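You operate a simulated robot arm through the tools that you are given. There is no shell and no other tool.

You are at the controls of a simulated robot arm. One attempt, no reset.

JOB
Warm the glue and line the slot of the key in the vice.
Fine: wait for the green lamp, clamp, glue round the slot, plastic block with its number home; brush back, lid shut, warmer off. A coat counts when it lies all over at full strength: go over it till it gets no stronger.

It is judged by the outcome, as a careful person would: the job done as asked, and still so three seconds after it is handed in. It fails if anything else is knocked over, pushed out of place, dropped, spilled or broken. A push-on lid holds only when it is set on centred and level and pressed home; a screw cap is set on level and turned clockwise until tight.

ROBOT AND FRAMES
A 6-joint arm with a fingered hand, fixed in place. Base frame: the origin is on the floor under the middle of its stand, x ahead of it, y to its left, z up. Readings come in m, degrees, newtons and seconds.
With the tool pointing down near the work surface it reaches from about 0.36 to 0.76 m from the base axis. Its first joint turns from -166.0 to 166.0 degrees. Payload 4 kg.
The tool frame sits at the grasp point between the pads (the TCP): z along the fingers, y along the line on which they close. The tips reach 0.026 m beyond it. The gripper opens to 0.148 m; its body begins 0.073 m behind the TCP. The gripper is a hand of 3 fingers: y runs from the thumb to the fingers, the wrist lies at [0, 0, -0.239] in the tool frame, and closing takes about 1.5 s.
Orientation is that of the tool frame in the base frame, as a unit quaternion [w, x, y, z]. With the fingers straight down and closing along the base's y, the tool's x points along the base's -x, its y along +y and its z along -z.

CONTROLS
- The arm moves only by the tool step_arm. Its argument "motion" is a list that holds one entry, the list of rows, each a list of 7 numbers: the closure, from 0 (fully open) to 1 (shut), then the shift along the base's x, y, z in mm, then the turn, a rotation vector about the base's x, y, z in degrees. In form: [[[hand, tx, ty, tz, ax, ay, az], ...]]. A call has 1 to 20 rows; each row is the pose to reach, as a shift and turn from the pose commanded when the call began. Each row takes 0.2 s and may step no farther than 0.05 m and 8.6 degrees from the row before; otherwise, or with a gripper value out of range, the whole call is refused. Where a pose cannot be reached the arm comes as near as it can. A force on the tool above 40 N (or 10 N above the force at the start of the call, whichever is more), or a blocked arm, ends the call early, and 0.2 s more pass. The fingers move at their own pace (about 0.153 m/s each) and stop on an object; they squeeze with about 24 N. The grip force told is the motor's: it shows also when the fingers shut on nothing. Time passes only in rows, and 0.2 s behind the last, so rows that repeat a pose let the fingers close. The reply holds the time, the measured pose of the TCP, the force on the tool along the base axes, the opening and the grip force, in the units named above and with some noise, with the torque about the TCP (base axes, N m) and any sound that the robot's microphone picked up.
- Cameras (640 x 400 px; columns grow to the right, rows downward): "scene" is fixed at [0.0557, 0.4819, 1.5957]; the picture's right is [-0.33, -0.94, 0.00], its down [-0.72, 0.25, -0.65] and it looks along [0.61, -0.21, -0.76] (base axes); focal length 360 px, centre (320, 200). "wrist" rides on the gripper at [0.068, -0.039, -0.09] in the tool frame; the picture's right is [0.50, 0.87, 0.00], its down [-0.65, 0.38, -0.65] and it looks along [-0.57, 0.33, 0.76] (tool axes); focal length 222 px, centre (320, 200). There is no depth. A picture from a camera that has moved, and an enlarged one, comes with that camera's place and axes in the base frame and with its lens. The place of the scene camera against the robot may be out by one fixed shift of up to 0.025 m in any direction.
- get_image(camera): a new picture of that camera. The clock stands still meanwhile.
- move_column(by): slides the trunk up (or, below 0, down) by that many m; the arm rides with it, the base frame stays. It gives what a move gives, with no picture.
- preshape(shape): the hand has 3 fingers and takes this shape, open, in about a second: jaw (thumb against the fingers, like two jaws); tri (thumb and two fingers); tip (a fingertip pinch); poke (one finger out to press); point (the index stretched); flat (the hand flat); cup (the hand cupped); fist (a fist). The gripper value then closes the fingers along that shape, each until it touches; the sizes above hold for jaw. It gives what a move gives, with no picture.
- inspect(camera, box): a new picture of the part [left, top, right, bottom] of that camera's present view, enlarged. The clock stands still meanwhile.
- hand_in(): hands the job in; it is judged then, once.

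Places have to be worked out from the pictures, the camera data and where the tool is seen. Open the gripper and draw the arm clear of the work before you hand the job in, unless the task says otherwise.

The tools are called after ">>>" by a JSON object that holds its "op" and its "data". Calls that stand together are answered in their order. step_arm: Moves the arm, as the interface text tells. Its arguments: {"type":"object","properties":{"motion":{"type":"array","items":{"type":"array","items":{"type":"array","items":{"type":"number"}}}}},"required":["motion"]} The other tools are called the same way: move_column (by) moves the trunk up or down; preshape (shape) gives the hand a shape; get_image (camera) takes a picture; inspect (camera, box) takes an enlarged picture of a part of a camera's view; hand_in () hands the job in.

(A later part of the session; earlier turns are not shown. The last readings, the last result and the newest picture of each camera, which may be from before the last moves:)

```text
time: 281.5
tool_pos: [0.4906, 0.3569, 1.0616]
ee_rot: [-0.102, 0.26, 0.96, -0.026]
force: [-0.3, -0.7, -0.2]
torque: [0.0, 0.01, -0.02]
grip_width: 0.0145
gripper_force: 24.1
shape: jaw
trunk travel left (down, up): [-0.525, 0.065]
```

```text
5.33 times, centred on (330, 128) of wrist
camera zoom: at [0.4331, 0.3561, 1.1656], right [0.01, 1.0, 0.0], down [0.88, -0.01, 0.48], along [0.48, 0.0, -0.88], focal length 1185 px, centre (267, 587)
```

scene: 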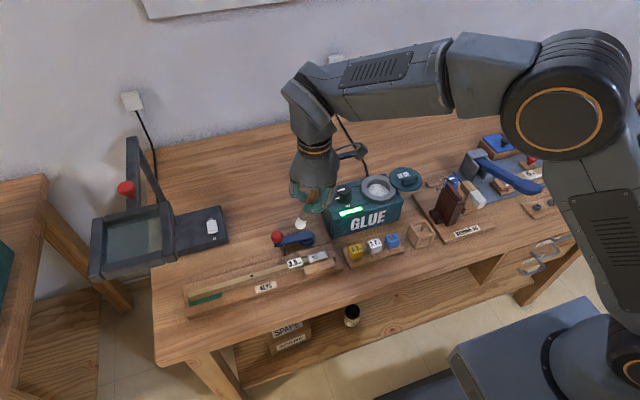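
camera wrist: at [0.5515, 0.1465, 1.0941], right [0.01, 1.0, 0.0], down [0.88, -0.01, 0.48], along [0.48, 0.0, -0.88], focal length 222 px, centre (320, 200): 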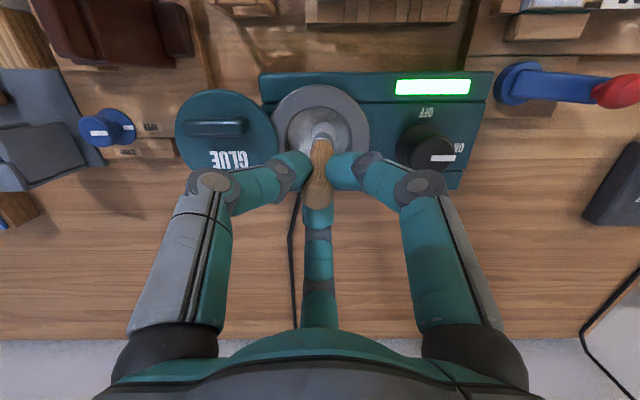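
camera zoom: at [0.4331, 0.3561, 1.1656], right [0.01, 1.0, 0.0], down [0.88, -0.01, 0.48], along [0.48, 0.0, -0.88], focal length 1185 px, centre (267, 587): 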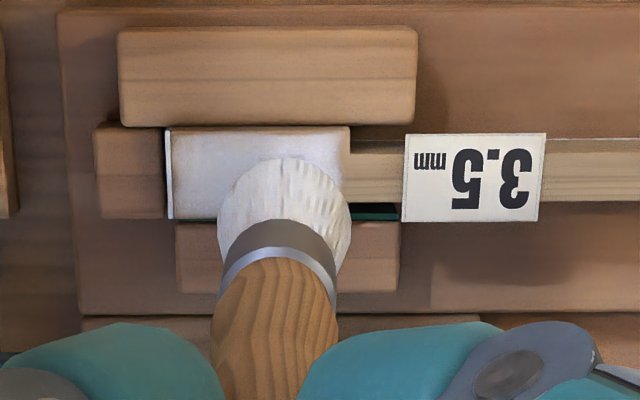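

The remaining pattern is only visible in the fixed camera and looks like a rendering shimmer; the wrist view shows the head fully white. Now the brush goes back: I first make it truly vertical and turn the hand 30° so no finger points at the jig.

>>> {"op": "step_arm", "data": {"motion": [[[1.0, 0, -10, 10, -0.8, -3.4, 0], [1.0, 0, -30, 15, -1.6, -6.7, 0], [1.0, 0, -30, 15, -1.6, -6.7, 0]]]}}

>>> {"op": "step_arm", "data": {"motion": [[[1.0, -3, -30, 0, 0, 0, -8], [1.0, -6, -70, 0, 0, 0, -16], [1.0, -9, -115, 0, 0, 0, -24], [1.0, -12, -160, 0, 0, 0, -30], [1.0, -14, -205, 0, 0, 0, -30], [1.0, -16, -250, 0, 0, 0, -30], [1.0, -16, -251, -10, 0, 0, -30], [1.0, -16, -251, -10, 0, 0, -30]]]}}

>>> {"op": "get_image", "data": {"camera": "wrist"}}

>>> {"op": "inspect", "data": {"camera": "wrist", "box": [270, 90, 370, 190]}}

>>> {"op": "inspect", "data": {"camera": "scene", "box": [385, 130, 485, 260]}}

```text
time: 282.3
tool_pos: [0.4898, 0.3267, 1.0747]
ee_rot: [-0.041, 0.263, 0.964, -0.025]
force: [-0.3, -0.4, 0.1]
torque: [-0.01, -0.02, -0.02]
grip_width: 0.0146
gripper_force: 23.5
shape: jaw
trunk travel left (down, up): [-0.525, 0.065]
```

```text
time: 284.1
tool_pos: [0.4738, 0.0773, 1.0635]
ee_rot: [-0.046, 0.504, 0.862, -0.013]
force: [0.4, -0.7, 0.2]
torque: [-0.03, 0.01, -0.02]
grip_width: 0.0147
gripper_force: 23.9
shape: jaw
trunk travel left (down, up): [-0.525, 0.065]
```

```text
taken
camera wrist: at [0.4154, 0.1143, 1.162], right [0.51, 0.86, -0.03], down [0.71, -0.4, 0.58], along [0.49, -0.31, -0.81], focal length 222 px, centre (320, 200)
```

wrist: 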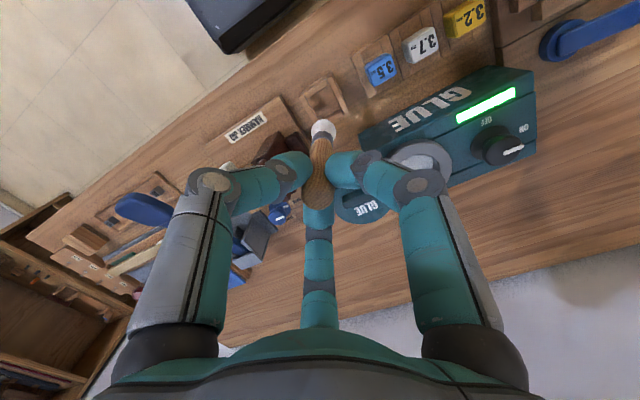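

```text
4.00 times, centred on (320, 140) of wrist
camera zoom: at [0.4154, 0.1143, 1.162], right [0.51, 0.86, -0.03], down [0.71, -0.4, 0.58], along [0.49, -0.31, -0.81], focal length 888 px, centre (320, 440)
```

zoom: 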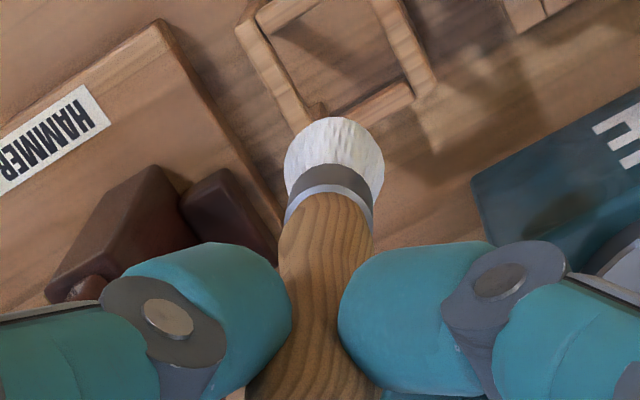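

```text
3.08 times, centred on (435, 195) of scene
camera zoom: at [0.0557, 0.4819, 1.5957], right [-0.33, -0.94, 0.0], down [-0.72, 0.25, -0.65], along [0.61, -0.21, -0.76], focal length 1108 px, centre (-34, 215)
```

zoom: 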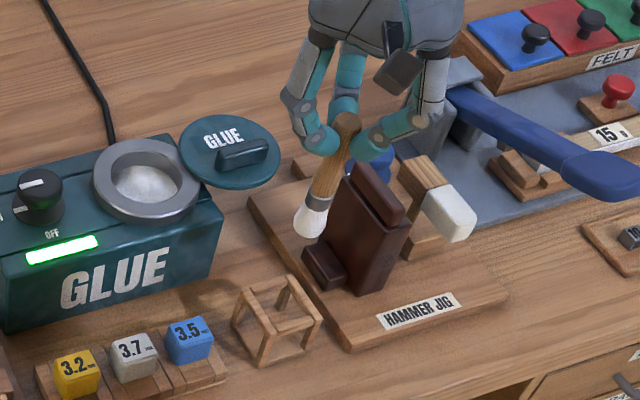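

The brush hangs vertical over the holder, 3 mm off in y. I correct and lower in stages.

>>> {"op": "step_arm", "data": {"motion": [[[1.0, -0.8, -3.2, -25, 0, 0, 0], [1.0, -0.8, -3.2, -50, 0, 0, 0], [1.0, -0.8, -3.2, -70, 0, 0, 0], [1.0, -0.8, -3.2, -82, 0, 0, 0], [1.0, -0.8, -3.2, -82, 0, 0, 0]]]}}

>>> {"op": "inspect", "data": {"camera": "wrist", "box": [270, 90, 370, 190]}}

>>> {"op": "inspect", "data": {"camera": "scene", "box": [400, 180, 470, 255]}}

```text
time: 285.3
tool_pos: [0.4739, 0.0727, 0.9815]
ee_rot: [-0.046, 0.504, 0.862, -0.014]
force: [-0.1, 0.4, -0.1]
torque: [-0.03, 0.02, 0.0]
grip_width: 0.0145
gripper_force: 23.6
shape: jaw
trunk travel left (down, up): [-0.525, 0.065]
```

```text
4.00 times, centred on (320, 140) of wrist
camera zoom: at [0.4157, 0.1106, 1.0795], right [0.51, 0.86, -0.03], down [0.71, -0.4, 0.58], along [0.49, -0.31, -0.81], focal length 888 px, centre (320, 440)
```

zoom: 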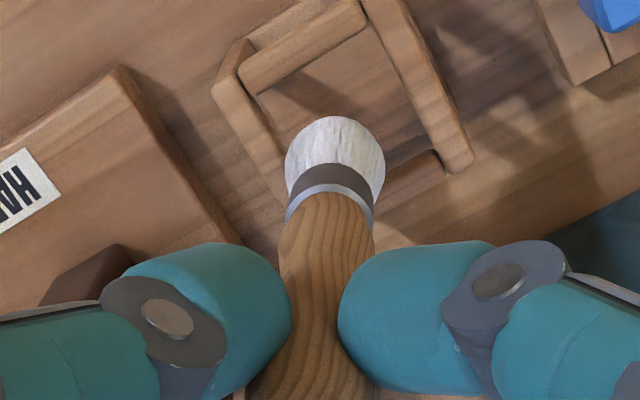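

```text
5.33 times, centred on (435, 218) of scene
camera zoom: at [0.0557, 0.4819, 1.5957], right [-0.33, -0.94, 0.0], down [-0.72, 0.25, -0.65], along [0.61, -0.21, -0.76], focal length 1920 px, centre (-293, 107)
```

zoom: 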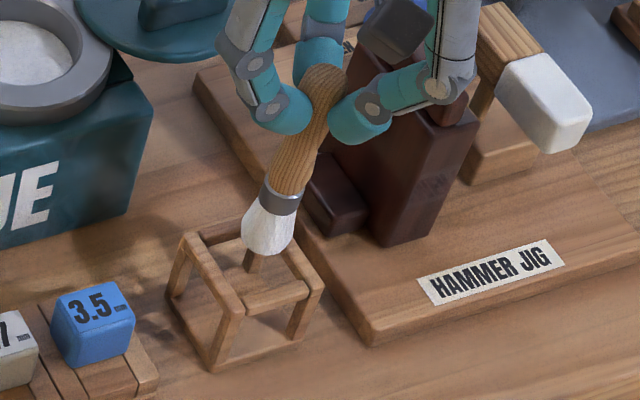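

Compared with the frame opening the brush is about 3 mm too far toward +x. I shift it and continue down.

>>> {"op": "step_arm", "data": {"motion": [[[1.0, -2, 1.5, -5, 0, 0, 0], [1.0, -2, 1.5, -15, 0, 0, 0], [1.0, -2, 1.5, -25, 0, 0, 0], [1.0, -2, 1.5, -35, 0, 0, 0], [1.0, -2, 1.5, -42, 0, 0, 0]]]}}

>>> {"op": "inspect", "data": {"camera": "wrist", "box": [270, 90, 370, 190]}}

>>> {"op": "inspect", "data": {"camera": "scene", "box": [400, 180, 470, 255]}}

```text
time: 286.5
tool_pos: [0.4707, 0.0745, 0.9409]
ee_rot: [-0.046, 0.503, 0.863, -0.013]
force: [0.4, 0.2, -0.8]
torque: [-0.02, -0.01, 0.01]
grip_width: 0.0145
gripper_force: 24.0
shape: jaw
trunk travel left (down, up): [-0.525, 0.065]
```

```text
4.00 times, centred on (320, 140) of wrist
camera zoom: at [0.4127, 0.1116, 1.0379], right [0.51, 0.86, -0.03], down [0.71, -0.4, 0.58], along [0.49, -0.31, -0.81], focal length 888 px, centre (320, 440)
```

zoom: 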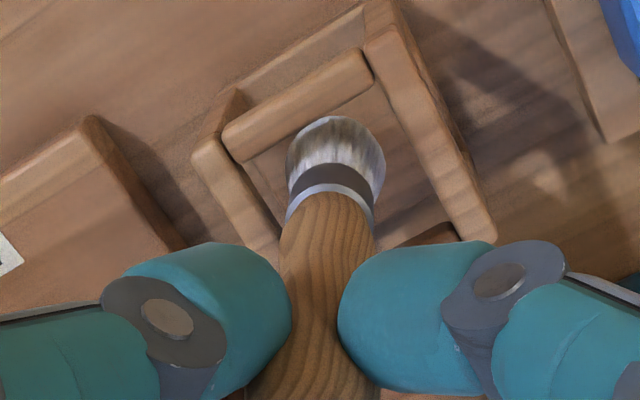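

```text
5.33 times, centred on (435, 218) of scene
camera zoom: at [0.0557, 0.4819, 1.5957], right [-0.33, -0.94, 0.0], down [-0.72, 0.25, -0.65], along [0.61, -0.21, -0.76], focal length 1920 px, centre (-293, 107)
```

zoom: 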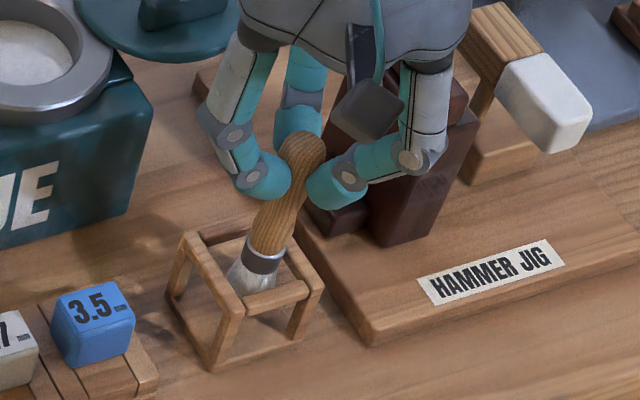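

Well centred in the frame. I continue down to the rest point in small steps.

>>> {"op": "step_arm", "data": {"motion": [[[1.0, 0, 0, -4, 0, 0, 0], [1.0, 0, 0, -8, 0, 0, 0], [1.0, 0, 0, -9, 0, 0, 0], [1.0, 0, 0, -9, 0, 0, 0]]]}}

>>> {"op": "step_arm", "data": {"motion": [[[1.0, 0, 0, -1.5, 0, 0, 0], [1.0, 0, 0, -3, 0, 0, 0], [1.0, 0, 0, -3, 0, 0, 0]]]}}

```text
time: 287.5
tool_pos: [0.4723, 0.0733, 0.9307]
ee_rot: [-0.046, 0.504, 0.862, -0.013]
force: [0.6, 0.0, -0.9]
torque: [0.0, 0.02, 0.03]
grip_width: 0.0143
gripper_force: 24.5
shape: jaw
trunk travel left (down, up): [-0.525, 0.065]
```

```text
time: 288.3
tool_pos: [0.4714, 0.0736, 0.9292]
ee_rot: [-0.046, 0.504, 0.863, -0.013]
force: [0.1, 0.0, -0.1]
torque: [0.0, -0.04, -0.01]
grip_width: 0.0142
gripper_force: 24.1
shape: jaw
trunk travel left (down, up): [-0.525, 0.065]
```

No contact yet; a bit further.

>>> {"op": "step_arm", "data": {"motion": [[[1.0, 0, 0, -1, 0, 0, 0], [1.0, 0, 0, -2, 0, 0, 0], [1.0, 0, 0, -2, 0, 0, 0]]]}}

>>> {"op": "step_arm", "data": {"motion": [[[1.0, 0, 0, -1, 0, 0, 0], [1.0, 0, 0, -2, 0, 0, 0], [1.0, 0, 0, -2, 0, 0, 0]]]}}

>>> {"op": "inspect", "data": {"camera": "scene", "box": [400, 180, 470, 255]}}

```text
time: 289.1
tool_pos: [0.4714, 0.0736, 0.9264]
ee_rot: [-0.047, 0.503, 0.863, -0.014]
force: [-0.2, -0.2, -0.2]
torque: [-0.01, -0.03, 0.01]
grip_width: 0.0145
gripper_force: 23.5
shape: jaw
trunk travel left (down, up): [-0.525, 0.065]
```

```text
time: 289.9
tool_pos: [0.4704, 0.0747, 0.9263]
ee_rot: [-0.046, 0.504, 0.862, -0.013]
force: [-0.6, 0.8, 19.5]
torque: [-0.03, 0.01, -0.01]
grip_width: 0.015
gripper_force: 24.4
shape: jaw
trunk travel left (down, up): [-0.525, 0.065]
```

```text
5.33 times, centred on (435, 218) of scene
camera zoom: at [0.0557, 0.4819, 1.5957], right [-0.33, -0.94, 0.0], down [-0.72, 0.25, -0.65], along [0.61, -0.21, -0.76], focal length 1920 px, centre (-293, 107)
```

zoom: 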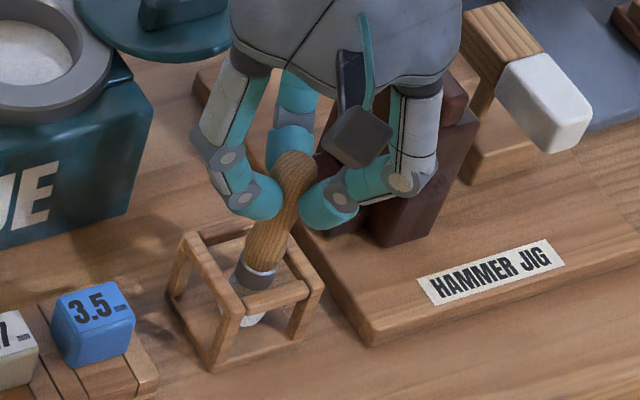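

The bristles rest on the base (19 N at this command). I back off to nearly zero load, then open the fingers in very small steps.

>>> {"op": "step_arm", "data": {"motion": [[[1.0, 0, 0, 1.0, 0, 0, 0], [1.0, 0, 0, 1.8, 0, 0, 0], [1.0, 0, 0, 1.8, 0, 0, 0]]]}}

>>> {"op": "step_arm", "data": {"motion": [[[0.91, 0, 0, 0, 0, 0, 0], [0.9, 0, 0, 0, 0, 0, 0], [0.89, 0, 0, 0, 0, 0, 0], [0.88, 0, 0, 0, 0, 0, 0], [0.87, 0, 0, 0, 0, 0, 0], [0.86, 0, 0, 0, 0, 0, 0], [0.85, 0, 0, 0, 0, 0, 0], [0.84, 0, 0, 0, 0, 0, 0], [0.82, 0, 0, 0, 0, 0, 0], [0.8, 0, 0, 0, 0, 0, 0]]]}}

>>> {"op": "inspect", "data": {"camera": "scene", "box": [400, 180, 470, 255]}}

>>> {"op": "get_image", "data": {"camera": "wrist"}}

```text
time: 290.7
tool_pos: [0.4701, 0.0736, 0.9256]
ee_rot: [-0.046, 0.504, 0.862, -0.013]
force: [0.0, 0.5, 7.1]
torque: [0.0, -0.02, -0.01]
grip_width: 0.0145
gripper_force: 23.8
shape: jaw
trunk travel left (down, up): [-0.525, 0.065]
```

```text
time: 292.9
tool_pos: [0.4711, 0.0744, 0.9266]
ee_rot: [-0.046, 0.504, 0.862, -0.013]
force: [-0.3, 0.3, 0.1]
torque: [-0.03, 0.03, 0.03]
grip_width: 0.0291
gripper_force: 0.1
shape: jaw
trunk travel left (down, up): [-0.525, 0.065]
```

```text
5.33 times, centred on (435, 218) of scene
camera zoom: at [0.0557, 0.4819, 1.5957], right [-0.33, -0.94, 0.0], down [-0.72, 0.25, -0.65], along [0.61, -0.21, -0.76], focal length 1920 px, centre (-293, 107)
```

zoom: 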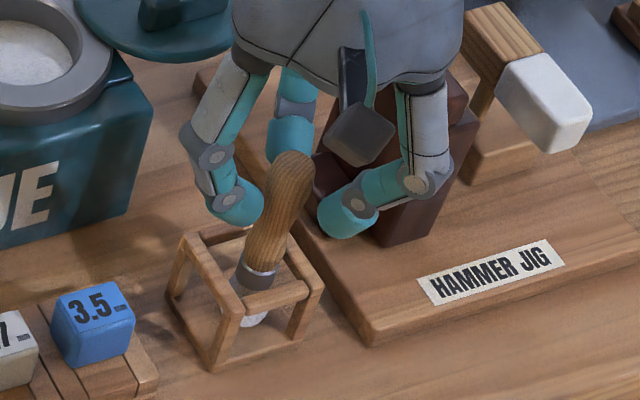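

```text
taken
camera wrist: at [0.4127, 0.1112, 1.0244], right [0.51, 0.86, -0.03], down [0.71, -0.4, 0.58], along [0.49, -0.31, -0.81], focal length 222 px, centre (320, 200)
```

wrist: 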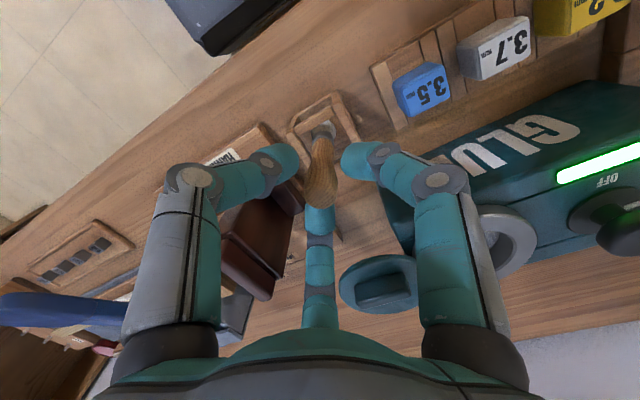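

The brush stands on its own. I open further, slowly, then retreat straight up along the hand's axis.

>>> {"op": "step_arm", "data": {"motion": [[[0.77, 0, 0, 0, 0, 0, 0], [0.74, 0, 0, 0, 0, 0, 0], [0.7, 0, 0, 0, 0, 0, 0], [0.65, 0, 0, 0, 0, 0, 0], [0.6, 0, 0, 0, 0, 0, 0], [0.55, 0, 0, 0, 0, 0, 0], [0.55, 1, 0, 10, 0, 0, 0], [0.55, 2, -1, 25, 0, 0, 0], [0.55, 4, -1, 45, 0, 0, 0], [0.55, 6, -2, 70, 0, 0, 0], [0.4, 9, -2, 105, 0, 0, 0], [0.2, 12, -3, 140, 0, 0, 0]]]}}

>>> {"op": "inspect", "data": {"camera": "scene", "box": [400, 180, 470, 255]}}

>>> {"op": "get_image", "data": {"camera": "wrist"}}

```text
time: 295.5
tool_pos: [0.4814, 0.0711, 1.0661]
ee_rot: [-0.046, 0.504, 0.862, -0.013]
force: [0.8, 0.4, 0.0]
torque: [0.0, 0.0, -0.04]
grip_width: 0.1182
gripper_force: 0.1
shape: jaw
trunk travel left (down, up): [-0.525, 0.065]
```

```text
5.33 times, centred on (435, 218) of scene
camera zoom: at [0.0557, 0.4819, 1.5957], right [-0.33, -0.94, 0.0], down [-0.72, 0.25, -0.65], along [0.61, -0.21, -0.76], focal length 1920 px, centre (-293, 107)
```

zoom: 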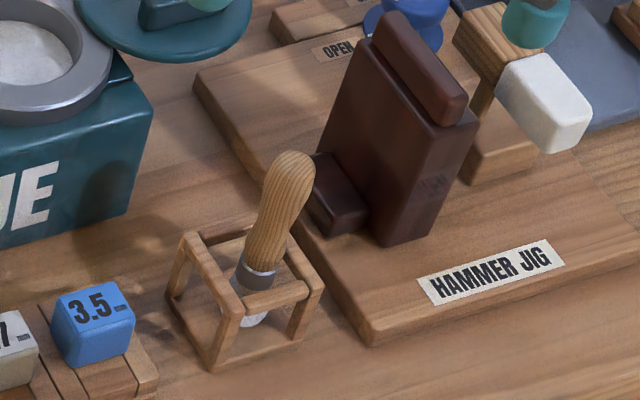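

```text
taken
camera wrist: at [0.4239, 0.1075, 1.1639], right [0.51, 0.86, -0.03], down [0.71, -0.4, 0.58], along [0.49, -0.31, -0.81], focal length 222 px, centre (320, 200)
```

wrist: 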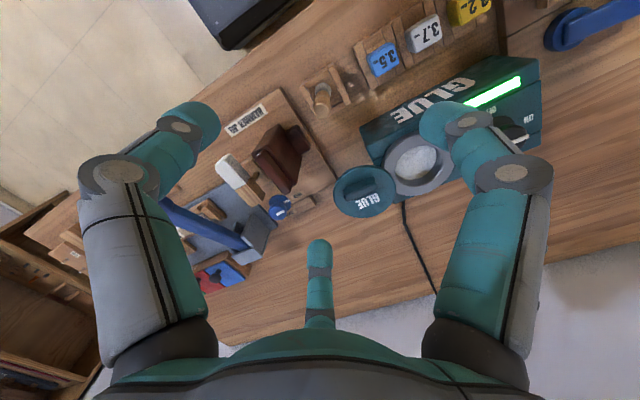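

The brush stands upright in its holder just as at the start. Next the blue 3.5 block: I level the hand and move above it for a look.

>>> {"op": "step_arm", "data": {"motion": [[[0.0, 0, 10, 0, -1.4, -5.3, 0], [0.0, 0, 30, 0, -1.4, -5.3, 0], [0.0, 0, 30, 0, -1.4, -5.3, 0]]]}}

>>> {"op": "step_arm", "data": {"motion": [[[0.0, -1, 10, 0, 0, 0, 8], [0.0, -2, 20, 0, 0, 0, 16], [0.0, -3, 30, 0, 0, 0, 24], [0.0, -4, 40, 0, 0, 0, 32], [0.1, -5, 50, 0, 0, 0, 40], [0.2, -5, 57, -10, 0, 0, 48], [0.3, -5, 57, -20, 0, 0, 56], [0.4, -5, 57, -40, 0, 0, 62], [0.5, -5, 57, -60, 0, 0, 62], [0.5, -5, 57, -60, 0, 0, 62]]]}}

>>> {"op": "get_image", "data": {"camera": "wrist"}}

>>> {"op": "inspect", "data": {"camera": "wrist", "box": [260, 70, 380, 160]}}

>>> {"op": "inspect", "data": {"camera": "scene", "box": [350, 200, 440, 265]}}

```text
time: 296.3
tool_pos: [0.4836, 0.1018, 1.0644]
ee_rot: [-0.001, 0.503, 0.864, 0.0]
force: [-0.6, 0.3, 0.9]
torque: [0.0, 0.01, 0.0]
grip_width: 0.148
gripper_force: 0.0
shape: jaw
trunk travel left (down, up): [-0.525, 0.065]
```

```text
time: 298.5
tool_pos: [0.4785, 0.1578, 1.0068]
ee_rot: [0.0, -0.013, 1.0, -0.001]
force: [0.2, 1.0, 0.8]
torque: [0.0, -0.01, -0.01]
grip_width: 0.0745
gripper_force: 0.1
shape: jaw
trunk travel left (down, up): [-0.525, 0.065]
```

```text
taken
camera wrist: at [0.4119, 0.1172, 1.0978], right [-0.52, 0.85, 0.0], down [0.64, 0.4, 0.65], along [0.56, 0.34, -0.76], focal length 222 px, centre (320, 200)
```

wrist: 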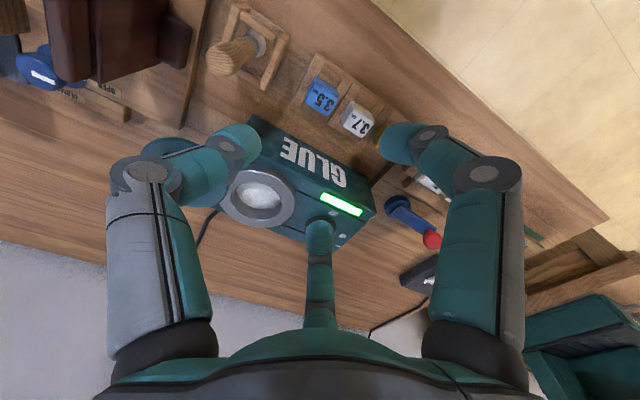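

```text
4.44 times, centred on (320, 115) of wrist
camera zoom: at [0.4119, 0.1172, 1.0978], right [-0.52, 0.85, 0.0], down [0.64, 0.4, 0.65], along [0.56, 0.34, -0.76], focal length 987 px, centre (320, 578)
```

zoom: 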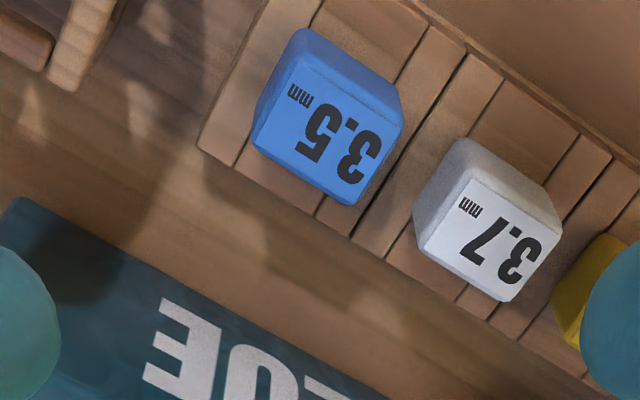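

```text
6.15 times, centred on (395, 232) of scene
camera zoom: at [0.0557, 0.4819, 1.5957], right [-0.33, -0.94, 0.0], down [-0.72, 0.25, -0.65], along [0.61, -0.21, -0.76], focal length 2215 px, centre (-142, 0)
```

zoom: 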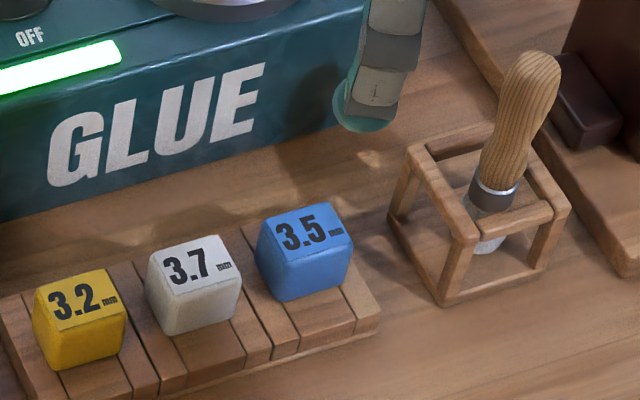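

The block's top is centred at (0.477, 0.159), about 29 mm square. I turn 5° to give the brush handle more room, pre-close the fingers, and come down over the block.

>>> {"op": "step_arm", "data": {"motion": [[[0.6, -1, 1, -15, 0, 0, 4], [0.7, -1.2, 1.5, -35, 0, 0, 5], [0.7, -1.2, 1.5, -60, 0, 0, 5], [0.7, -1.2, 1.5, -85, 0, 0, 5], [0.7, -1.2, 1.5, -85, 0, 0, 5]]]}}

>>> {"op": "get_image", "data": {"camera": "wrist"}}

>>> {"op": "inspect", "data": {"camera": "scene", "box": [360, 180, 450, 260]}}

```text
time: 299.7
tool_pos: [0.4772, 0.1597, 0.9192]
ee_rot: [0.001, -0.056, 0.998, -0.001]
force: [-0.4, -0.2, 0.3]
torque: [-0.02, -0.02, 0.0]
grip_width: 0.0446
gripper_force: 0.0
shape: jaw
trunk travel left (down, up): [-0.525, 0.065]
```

```text
taken
camera wrist: at [0.4153, 0.1126, 1.0104], right [-0.59, 0.8, 0.0], down [0.61, 0.45, 0.65], along [0.53, 0.39, -0.76], focal length 222 px, centre (320, 200)
```

wrist: 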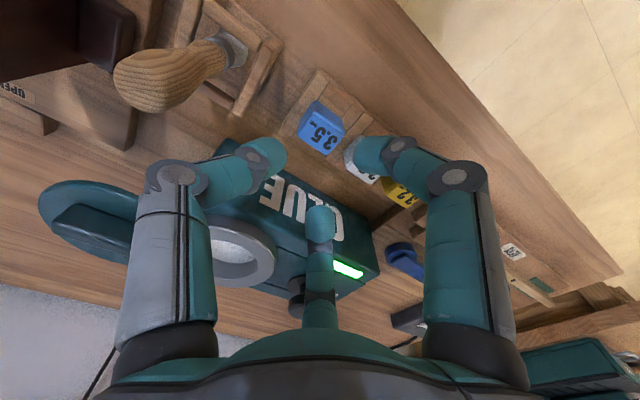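

```text
5.00 times, centred on (405, 220) of scene
camera zoom: at [0.0557, 0.4819, 1.5957], right [-0.33, -0.94, 0.0], down [-0.72, 0.25, -0.65], along [0.61, -0.21, -0.76], focal length 1800 px, centre (-105, 100)
```

zoom: 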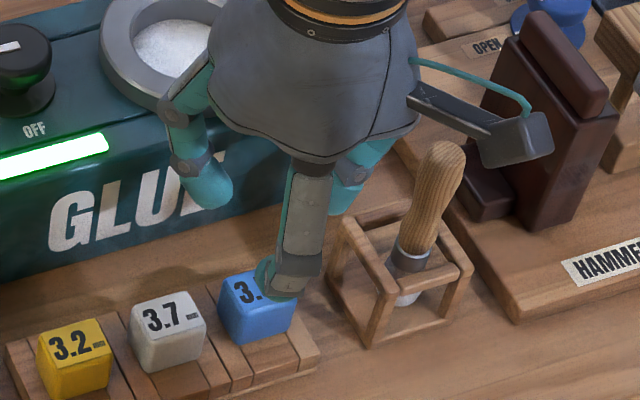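

Clear of the brush. I descend further toward the block.

>>> {"op": "step_arm", "data": {"motion": [[[0.7, 0, 0, -20, 0, 0, 0], [0.7, 0, 0, -40, 0, 0, 0], [0.7, 0, 0, -52, 0, 0, 0], [0.7, 0, 0, -52, 0, 0, 0]]]}}

>>> {"op": "get_image", "data": {"camera": "wrist"}}

>>> {"op": "inspect", "data": {"camera": "scene", "box": [360, 180, 450, 260]}}

```text
time: 300.7
tool_pos: [0.476, 0.1598, 0.8694]
ee_rot: [0.0, -0.056, 0.998, 0.0]
force: [0.6, 0.2, -0.7]
torque: [-0.03, 0.0, 0.01]
grip_width: 0.0446
gripper_force: 0.1
shape: jaw
trunk travel left (down, up): [-0.525, 0.065]
```

```text
taken
camera wrist: at [0.4144, 0.113, 0.9603], right [-0.59, 0.8, 0.0], down [0.61, 0.45, 0.65], along [0.53, 0.39, -0.76], focal length 222 px, centre (320, 200)
```

wrist: 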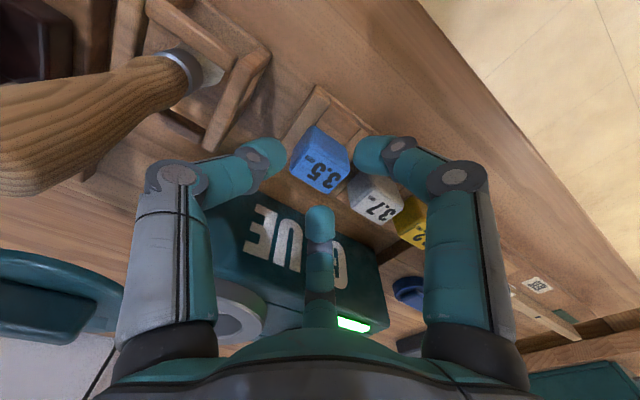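

```text
5.00 times, centred on (405, 220) of scene
camera zoom: at [0.0557, 0.4819, 1.5957], right [-0.33, -0.94, 0.0], down [-0.72, 0.25, -0.65], along [0.61, -0.21, -0.76], focal length 1800 px, centre (-105, 100)
```

zoom: 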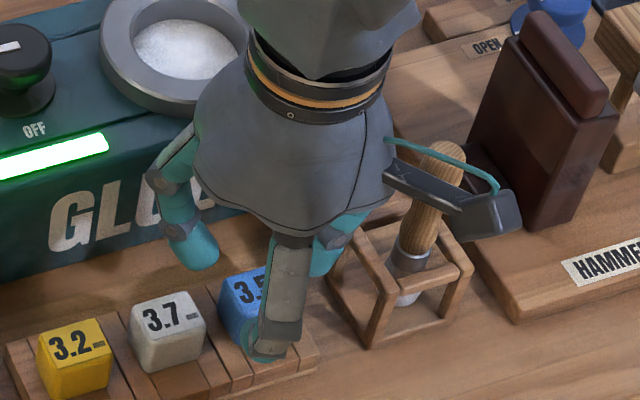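

Still clear all around. Down to gripping height.

>>> {"op": "step_arm", "data": {"motion": [[[0.7, 0.5, 0, -10, 0, 0, 0], [0.7, 0.5, 0, -18, 0, 0, 0], [0.7, 0.5, 0, -25, 0, 0, 0], [0.7, 0.5, 0, -25, 0, 0, 0]]]}}

>>> {"op": "inspect", "data": {"camera": "wrist", "box": [220, 90, 460, 260]}}

>>> {"op": "inspect", "data": {"camera": "scene", "box": [360, 200, 440, 260]}}

```text
time: 301.7
tool_pos: [0.4777, 0.1597, 0.8444]
ee_rot: [0.0, -0.057, 0.998, -0.001]
force: [-0.7, 0.1, 2.2]
torque: [0.0, 0.0, -0.01]
grip_width: 0.0448
gripper_force: 0.0
shape: jaw
trunk travel left (down, up): [-0.525, 0.065]
```

```text
2.35 times, centred on (340, 175) of wrist
camera zoom: at [0.4153, 0.1133, 0.9352], right [-0.59, 0.8, 0.0], down [0.61, 0.45, 0.65], along [0.53, 0.39, -0.76], focal length 523 px, centre (273, 259)
```

zoom: 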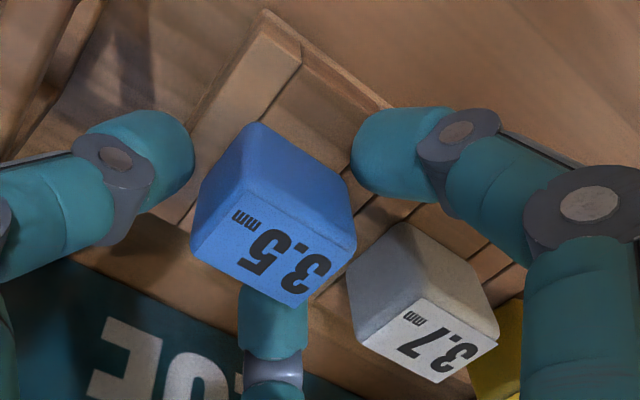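

```text
6.67 times, centred on (400, 230) of scene
camera zoom: at [0.0557, 0.4819, 1.5957], right [-0.33, -0.94, 0.0], down [-0.72, 0.25, -0.65], along [0.61, -0.21, -0.76], focal length 2400 px, centre (-213, 0)
```

zoom: 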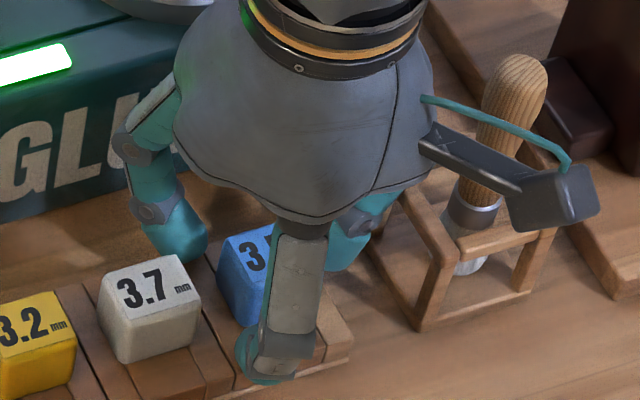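

Positioned around the block. I close gently.

>>> {"op": "step_arm", "data": {"motion": [[[0.74, 0, 0, 0, 0, 0, 0], [0.78, 0, 0, 0, 0, 0, 0], [0.82, 0, 0, 0, 0, 0, 0], [0.86, 0, 0, 0, 0, 0, 0], [0.92, 0, 0, 0, 0, 0, 0], [1.0, 0, 0, 0, 0, 0, 0], [1.0, 0, 0, 0, 0, 0, 0]]]}}

>>> {"op": "inspect", "data": {"camera": "wrist", "box": [220, 90, 460, 260]}}

>>> {"op": "inspect", "data": {"camera": "scene", "box": [360, 200, 440, 260]}}

```text
time: 303.3
tool_pos: [0.4794, 0.1584, 0.8439]
ee_rot: [0.001, -0.057, 0.998, -0.001]
force: [0.3, -4.6, 0.3]
torque: [-0.13, -0.02, -0.01]
grip_width: 0.0256
gripper_force: 23.8
shape: jaw
trunk travel left (down, up): [-0.525, 0.065]
```

```text
2.35 times, centred on (340, 175) of wrist
camera zoom: at [0.4154, 0.1129, 0.9351], right [-0.59, 0.8, 0.0], down [0.61, 0.45, 0.65], along [0.53, 0.39, -0.76], focal length 523 px, centre (273, 259)
```

zoom: 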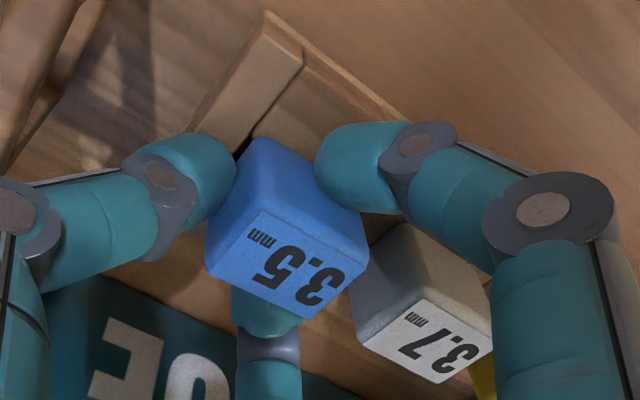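

```text
6.67 times, centred on (400, 230) of scene
camera zoom: at [0.0557, 0.4819, 1.5957], right [-0.33, -0.94, 0.0], down [-0.72, 0.25, -0.65], along [0.61, -0.21, -0.76], focal length 2400 px, centre (-213, 0)
```

zoom: 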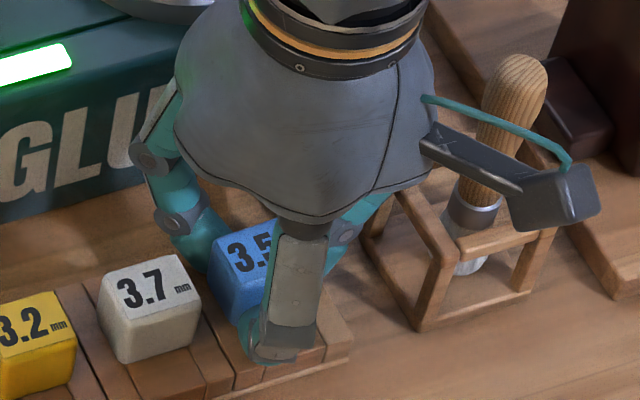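

Gripped at 24 N. I lift the block straight up.

>>> {"op": "step_arm", "data": {"motion": [[[1.0, 0, 0, 3, 0, 0, 0], [1.0, 0, 0, 7, 0, 0, 0], [1.0, 0, 0, 15, 0, 0, 0], [1.0, 0, 0, 30, 0, 0, 0], [1.0, 0, 0, 60, 0, 0, 0], [1.0, 0, 0, 100, 0, 0, 0], [1.0, 0, 0, 130, 0, 0, 0], [1.0, 0, 0, 130, 0, 0, 0]]]}}

>>> {"op": "get_image", "data": {"camera": "wrist"}}

>>> {"op": "inspect", "data": {"camera": "wrist", "box": [260, 110, 380, 230]}}

>>> {"op": "inspect", "data": {"camera": "scene", "box": [350, 150, 450, 265]}}

```text
time: 305.1
tool_pos: [0.4793, 0.159, 0.9758]
ee_rot: [0.0, -0.056, 0.998, -0.001]
force: [0.6, 0.2, -0.5]
torque: [-0.05, 0.02, -0.01]
grip_width: 0.0251
gripper_force: 23.5
shape: jaw
trunk travel left (down, up): [-0.525, 0.065]
```

```text
taken
camera wrist: at [0.4176, 0.1134, 1.0664], right [-0.59, 0.8, 0.0], down [0.61, 0.45, 0.65], along [0.53, 0.39, -0.76], focal length 222 px, centre (320, 200)
```

wrist: 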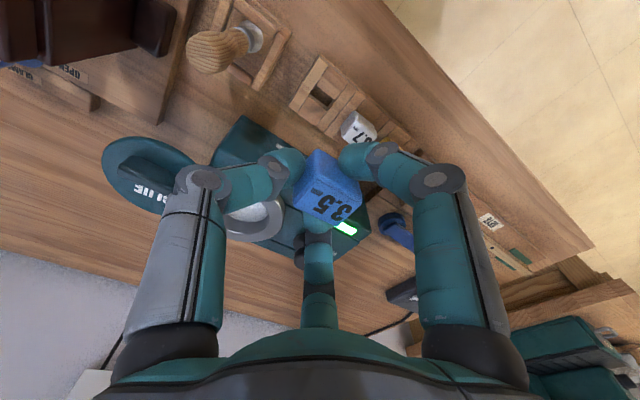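

```text
3.33 times, centred on (320, 170) of wrist
camera zoom: at [0.4176, 0.1134, 1.0664], right [-0.59, 0.8, 0.0], down [0.61, 0.45, 0.65], along [0.53, 0.39, -0.76], focal length 740 px, centre (320, 300)
```

zoom: 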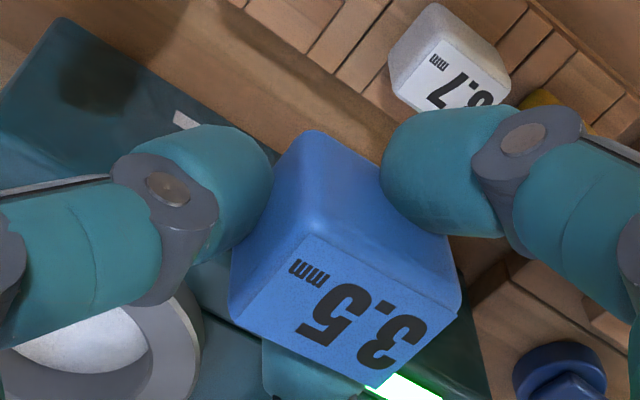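

```text
3.48 times, centred on (400, 208) of scene
camera zoom: at [0.0557, 0.4819, 1.5957], right [-0.33, -0.94, 0.0], down [-0.72, 0.25, -0.65], along [0.61, -0.21, -0.76], focal length 1252 px, centre (42, 174)
```

zoom: 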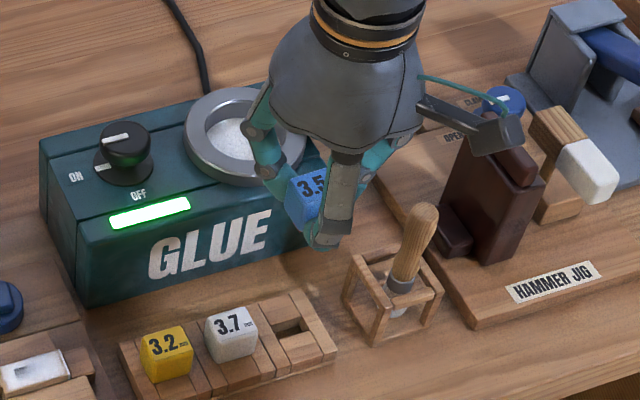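

The block is out; the tray shows the recess for its peg. I examine how the block sits in the hand.

>>> {"op": "inspect", "data": {"camera": "scene", "box": [415, 180, 460, 225]}}

>>> {"op": "inspect", "data": {"camera": "scene", "box": [380, 225, 450, 260]}}

>>> {"op": "inspect", "data": {"camera": "wrist", "box": [290, 70, 350, 120]}}

```text
8.89 times, centred on (438, 202) of scene
camera zoom: at [0.0557, 0.4819, 1.5957], right [-0.33, -0.94, 0.0], down [-0.72, 0.25, -0.65], along [0.61, -0.21, -0.76], focal length 3200 px, centre (-724, 178)
```

zoom: 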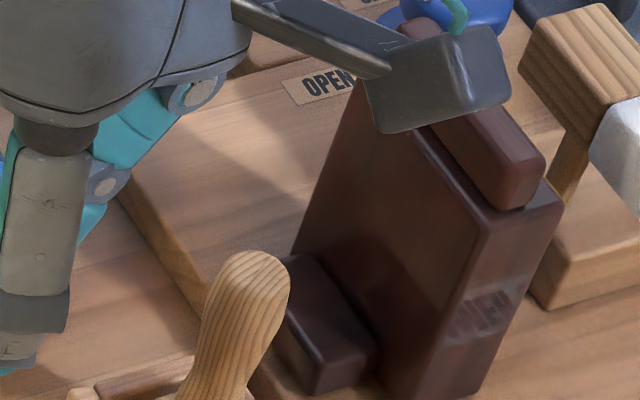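

```text
9.14 times, centred on (415, 242) of scene
camera zoom: at [0.0557, 0.4819, 1.5957], right [-0.33, -0.94, 0.0], down [-0.72, 0.25, -0.65], along [0.61, -0.21, -0.76], focal length 3291 px, centre (-549, -189)
```

zoom: 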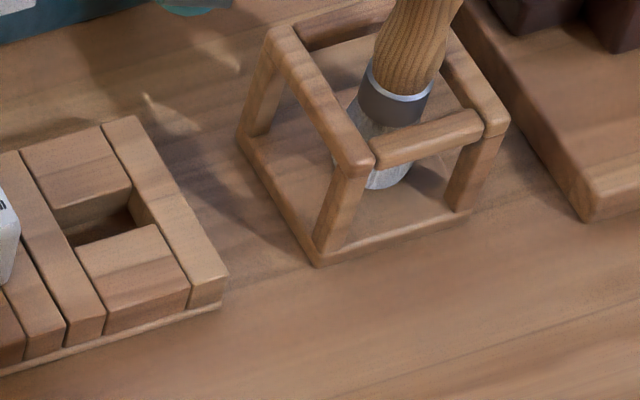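

```text
8.00 times, centred on (320, 95) of wrist
camera zoom: at [0.4176, 0.1134, 1.0664], right [-0.59, 0.8, 0.0], down [0.61, 0.45, 0.65], along [0.53, 0.39, -0.76], focal length 1777 px, centre (320, 1040)
```

zoom: 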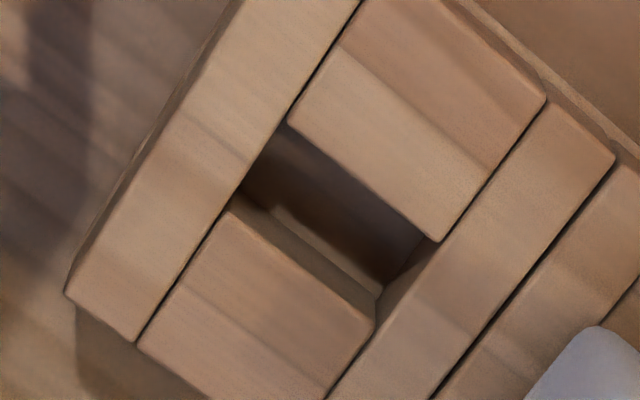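

The block's peg recess is elongated along y like the key slot, so no turn is needed. I zoom to measure exactly where the block sits relative to the hand.

>>> {"op": "inspect", "data": {"camera": "wrist", "box": [285, 140, 375, 230]}}

```text
4.44 times, centred on (330, 185) of wrist
camera zoom: at [0.4176, 0.1134, 1.0664], right [-0.59, 0.8, 0.0], down [0.61, 0.45, 0.65], along [0.53, 0.39, -0.76], focal length 987 px, centre (276, 267)
```

zoom: 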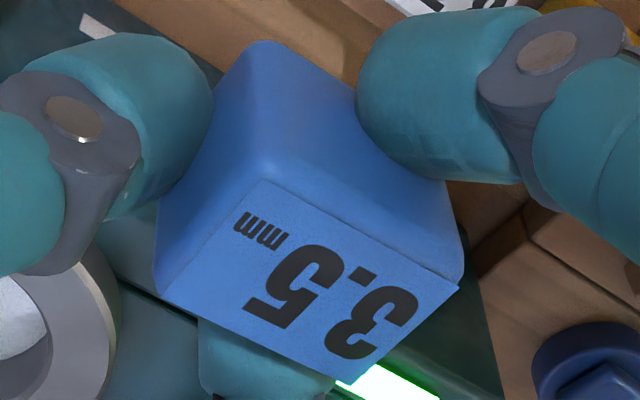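

The block is level in the hand, top about at grasp-point height, body ~23 mm tall. I carry it over the key slot and compare alignment there.

>>> {"op": "step_arm", "data": {"motion": [[[1.0, 2, 20, 10, 0, 0, -1], [1.0, 4, 60, 15, 0, 0, -3], [1.0, 6, 100, 15, 0, 0, -5], [1.0, 8, 140, 15, 0, 0, -6.4], [1.0, 10, 175, 10, 0, 0, -6.4], [1.0, 11.5, 191, -10, 0, 0, -6.4], [1.0, 11.5, 191, -40, 0, 0, -6.4], [1.0, 11.5, 191, -50, 0, 0, -6.4], [1.0, 11.5, 191, -50, 0, 0, -6.4]]]}}

>>> {"op": "get_image", "data": {"camera": "wrist"}}

>>> {"op": "inspect", "data": {"camera": "wrist", "box": [250, 90, 430, 230]}}

>>> {"op": "inspect", "data": {"camera": "scene", "box": [280, 200, 360, 275]}}

```text
time: 307.1
tool_pos: [0.4883, 0.3523, 0.9238]
ee_rot: [0.0, -0.001, 1.0, 0.0]
force: [-0.1, -0.3, -0.3]
torque: [-0.04, -0.02, 0.0]
grip_width: 0.0249
gripper_force: 23.4
shape: jaw
trunk travel left (down, up): [-0.525, 0.065]
```

```text
taken
camera wrist: at [0.4219, 0.312, 1.0154], right [-0.5, 0.87, 0.0], down [0.65, 0.38, 0.65], along [0.57, 0.33, -0.76], focal length 222 px, centre (320, 200)
```

wrist: 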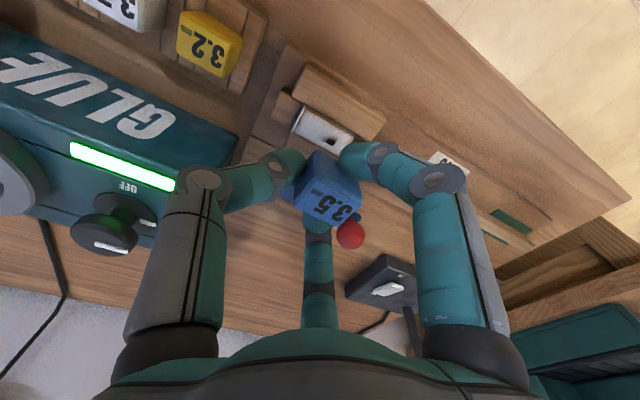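

```text
2.86 times, centred on (340, 160) of wrist
camera zoom: at [0.4219, 0.312, 1.0154], right [-0.5, 0.87, 0.0], down [0.65, 0.38, 0.65], along [0.57, 0.33, -0.76], focal length 635 px, centre (263, 314)
```

zoom: 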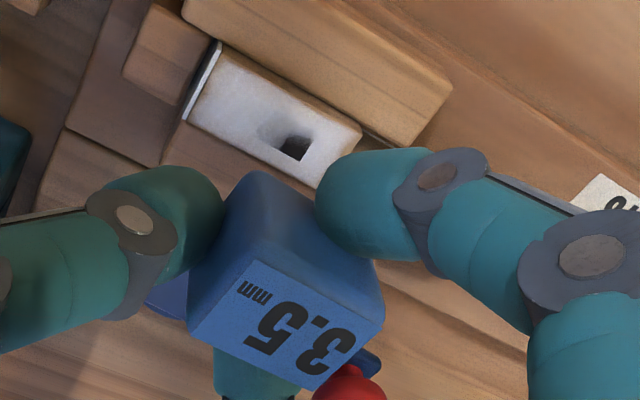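

```text
5.33 times, centred on (320, 238) of scene
camera zoom: at [0.0557, 0.4819, 1.5957], right [-0.33, -0.94, 0.0], down [-0.72, 0.25, -0.65], along [0.61, -0.21, -0.76], focal length 1920 px, centre (320, 0)
```

zoom: 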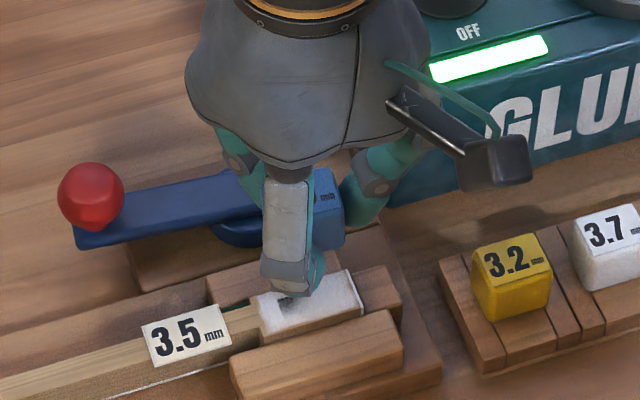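

The block centre is within about 2 mm of the slot centre (0.488, 0.3535). I nudge (+1, −1.5) mm and descend slowly, watching the force.

>>> {"op": "step_arm", "data": {"motion": [[[1.0, 1, -1.5, -15, 0, 0, 0], [1.0, 1, -1.5, -28, 0, 0, 0], [1.0, 1, -1.5, -36, 0, 0, 0], [1.0, 1, -1.5, -36, 0, 0, 0]]]}}

>>> {"op": "inspect", "data": {"camera": "wrist", "box": [250, 90, 430, 230]}}

>>> {"op": "inspect", "data": {"camera": "scene", "box": [290, 220, 350, 275]}}

```text
time: 308.1
tool_pos: [0.49, 0.3501, 0.8899]
ee_rot: [-0.001, -0.001, 1.0, 0.0]
force: [-0.2, 0.6, 0.5]
torque: [-0.02, 0.0, -0.01]
grip_width: 0.025
gripper_force: 24.1
shape: jaw
trunk travel left (down, up): [-0.525, 0.065]
```

```text
2.86 times, centred on (340, 160) of wrist
camera zoom: at [0.4227, 0.311, 0.9797], right [-0.5, 0.87, 0.0], down [0.65, 0.38, 0.65], along [0.57, 0.33, -0.76], focal length 635 px, centre (263, 314)
```

zoom: 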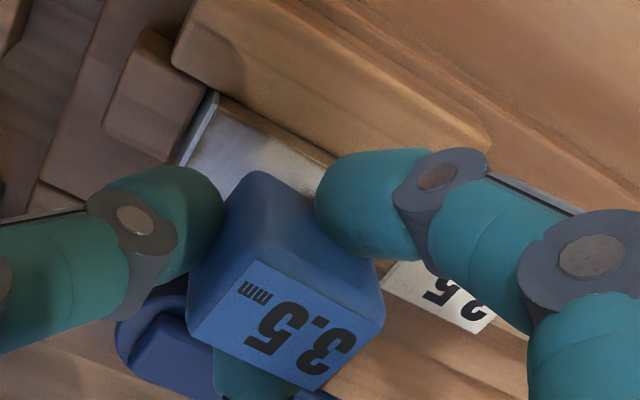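

```text
7.27 times, centred on (320, 248) of scene
camera zoom: at [0.0557, 0.4819, 1.5957], right [-0.33, -0.94, 0.0], down [-0.72, 0.25, -0.65], along [0.61, -0.21, -0.76], focal length 2618 px, centre (320, -146)
```

zoom: 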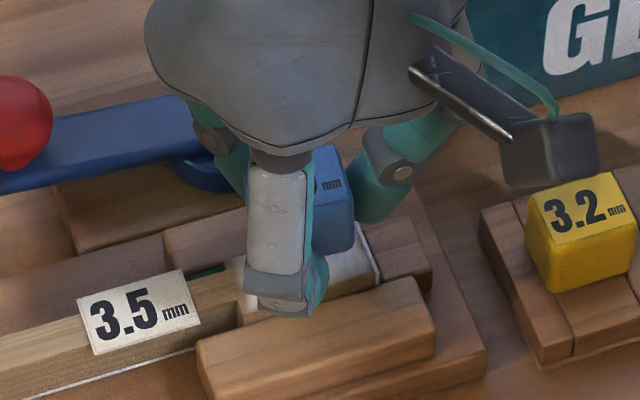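

No contact at 0.890. Continuing in small steps.

>>> {"op": "step_arm", "data": {"motion": [[[1.0, 0, 0, -2, 0, 0, 0], [1.0, 0, 0, -4, 0, 0, 0], [1.0, 0, 0, -6, 0, 0, 0], [1.0, 0, 0, -6, 0, 0, 0]]]}}

>>> {"op": "step_arm", "data": {"motion": [[[1.0, 0, 0, -2, 0, 0, 0], [1.0, 0, 0, -4, 0, 0, 0], [1.0, 0, 0, -4, 0, 0, 0]]]}}

>>> {"op": "inspect", "data": {"camera": "scene", "box": [290, 220, 350, 275]}}

```text
time: 309.1
tool_pos: [0.4906, 0.3481, 0.8835]
ee_rot: [-0.001, -0.001, 1.0, -0.001]
force: [0.4, -0.4, -0.3]
torque: [-0.02, -0.03, -0.01]
grip_width: 0.0249
gripper_force: 24.2
shape: jaw
trunk travel left (down, up): [-0.525, 0.065]
```

```text
time: 309.9
tool_pos: [0.4904, 0.3487, 0.8779]
ee_rot: [0.0, -0.001, 1.0, 0.0]
force: [0.1, 0.2, -0.1]
torque: [-0.02, 0.01, 0.02]
grip_width: 0.0248
gripper_force: 23.9
shape: jaw
trunk travel left (down, up): [-0.525, 0.065]
```

```text
7.27 times, centred on (320, 248) of scene
camera zoom: at [0.0557, 0.4819, 1.5957], right [-0.33, -0.94, 0.0], down [-0.72, 0.25, -0.65], along [0.61, -0.21, -0.76], focal length 2618 px, centre (320, -146)
```

zoom: 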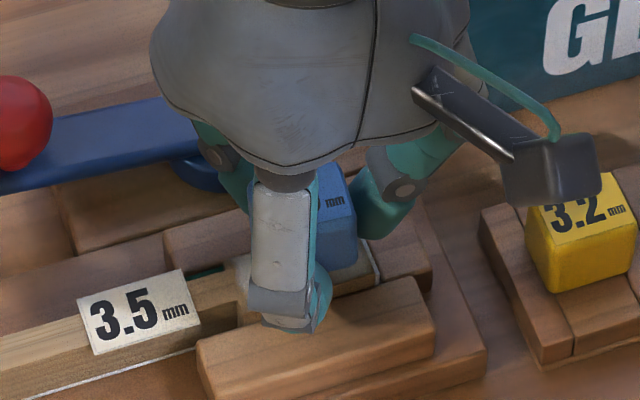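

No contact yet at 0.878. I shift +1.5 mm in y and go on in 1–2 mm steps.

>>> {"op": "step_arm", "data": {"motion": [[[1.0, -0.5, 1.5, -1, 0, 0, 0], [1.0, -0.5, 1.5, -3, 0, 0, 0], [1.0, -0.5, 1.5, -3, 0, 0, 0]]]}}

>>> {"op": "step_arm", "data": {"motion": [[[1.0, 0, 0, -1.5, 0, 0, 0], [1.0, 0, 0, -3, 0, 0, 0], [1.0, 0, 0, -3, 0, 0, 0]]]}}

>>> {"op": "inspect", "data": {"camera": "scene", "box": [290, 220, 350, 275]}}

>>> {"op": "inspect", "data": {"camera": "wrist", "box": [250, 90, 430, 230]}}

```text
time: 310.7
tool_pos: [0.4899, 0.3519, 0.8758]
ee_rot: [0.0, 0.0, 1.0, -0.001]
force: [0.4, -0.8, 1.8]
torque: [-0.01, 0.0, 0.01]
grip_width: 0.0248
gripper_force: 24.0
shape: jaw
trunk travel left (down, up): [-0.525, 0.065]
```

```text
time: 311.5
tool_pos: [0.4905, 0.3498, 0.8721]
ee_rot: [0.0, -0.001, 1.0, -0.001]
force: [1.0, 0.5, 5.5]
torque: [0.12, -0.01, 0.02]
grip_width: 0.0248
gripper_force: 24.0
shape: jaw
trunk travel left (down, up): [-0.525, 0.065]
```

```text
7.27 times, centred on (320, 248) of scene
camera zoom: at [0.0557, 0.4819, 1.5957], right [-0.33, -0.94, 0.0], down [-0.72, 0.25, -0.65], along [0.61, -0.21, -0.76], focal length 2618 px, centre (320, -146)
```

zoom: 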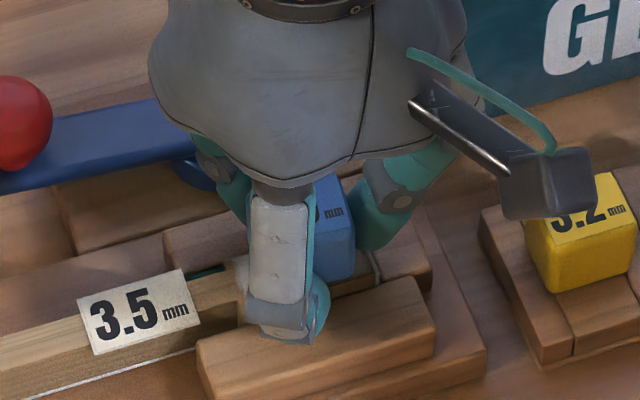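

```text
2.86 times, centred on (340, 160) of wrist
camera zoom: at [0.422, 0.311, 0.9641], right [-0.5, 0.87, 0.0], down [0.65, 0.38, 0.65], along [0.57, 0.33, -0.76], focal length 635 px, centre (263, 314)
```

zoom: 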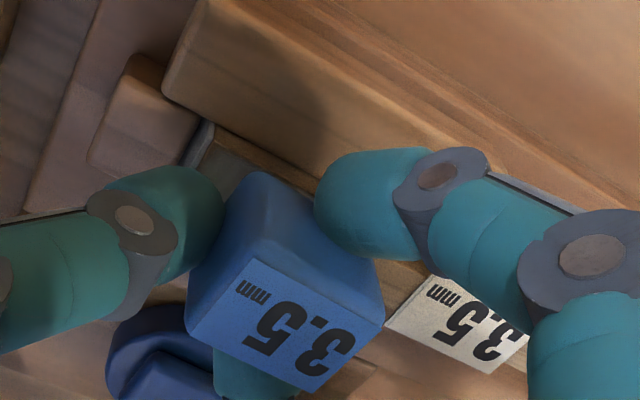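

Light contact (5.5 N) on the +y end: the peg is slightly too far +y. I lift 1.5 mm, shift −3 mm in y and try again.

>>> {"op": "step_arm", "data": {"motion": [[[1.0, 0, 0, 2, 0, 0, 0], [1.0, 0, -3, 2, 0, 0, 0], [1.0, 0, -3, 0, 0, 0, 0], [1.0, 0, -3, -1.5, 0, 0, 0], [1.0, 0, -3, -1.5, 0, 0, 0]]]}}

```text
time: 312.7
tool_pos: [0.4901, 0.3468, 0.8708]
ee_rot: [0.002, 0.0, 1.0, -0.001]
force: [-0.2, 5.5, 6.4]
torque: [0.23, 0.01, -0.02]
grip_width: 0.0243
gripper_force: 24.1
shape: jaw
trunk travel left (down, up): [-0.525, 0.065]
```

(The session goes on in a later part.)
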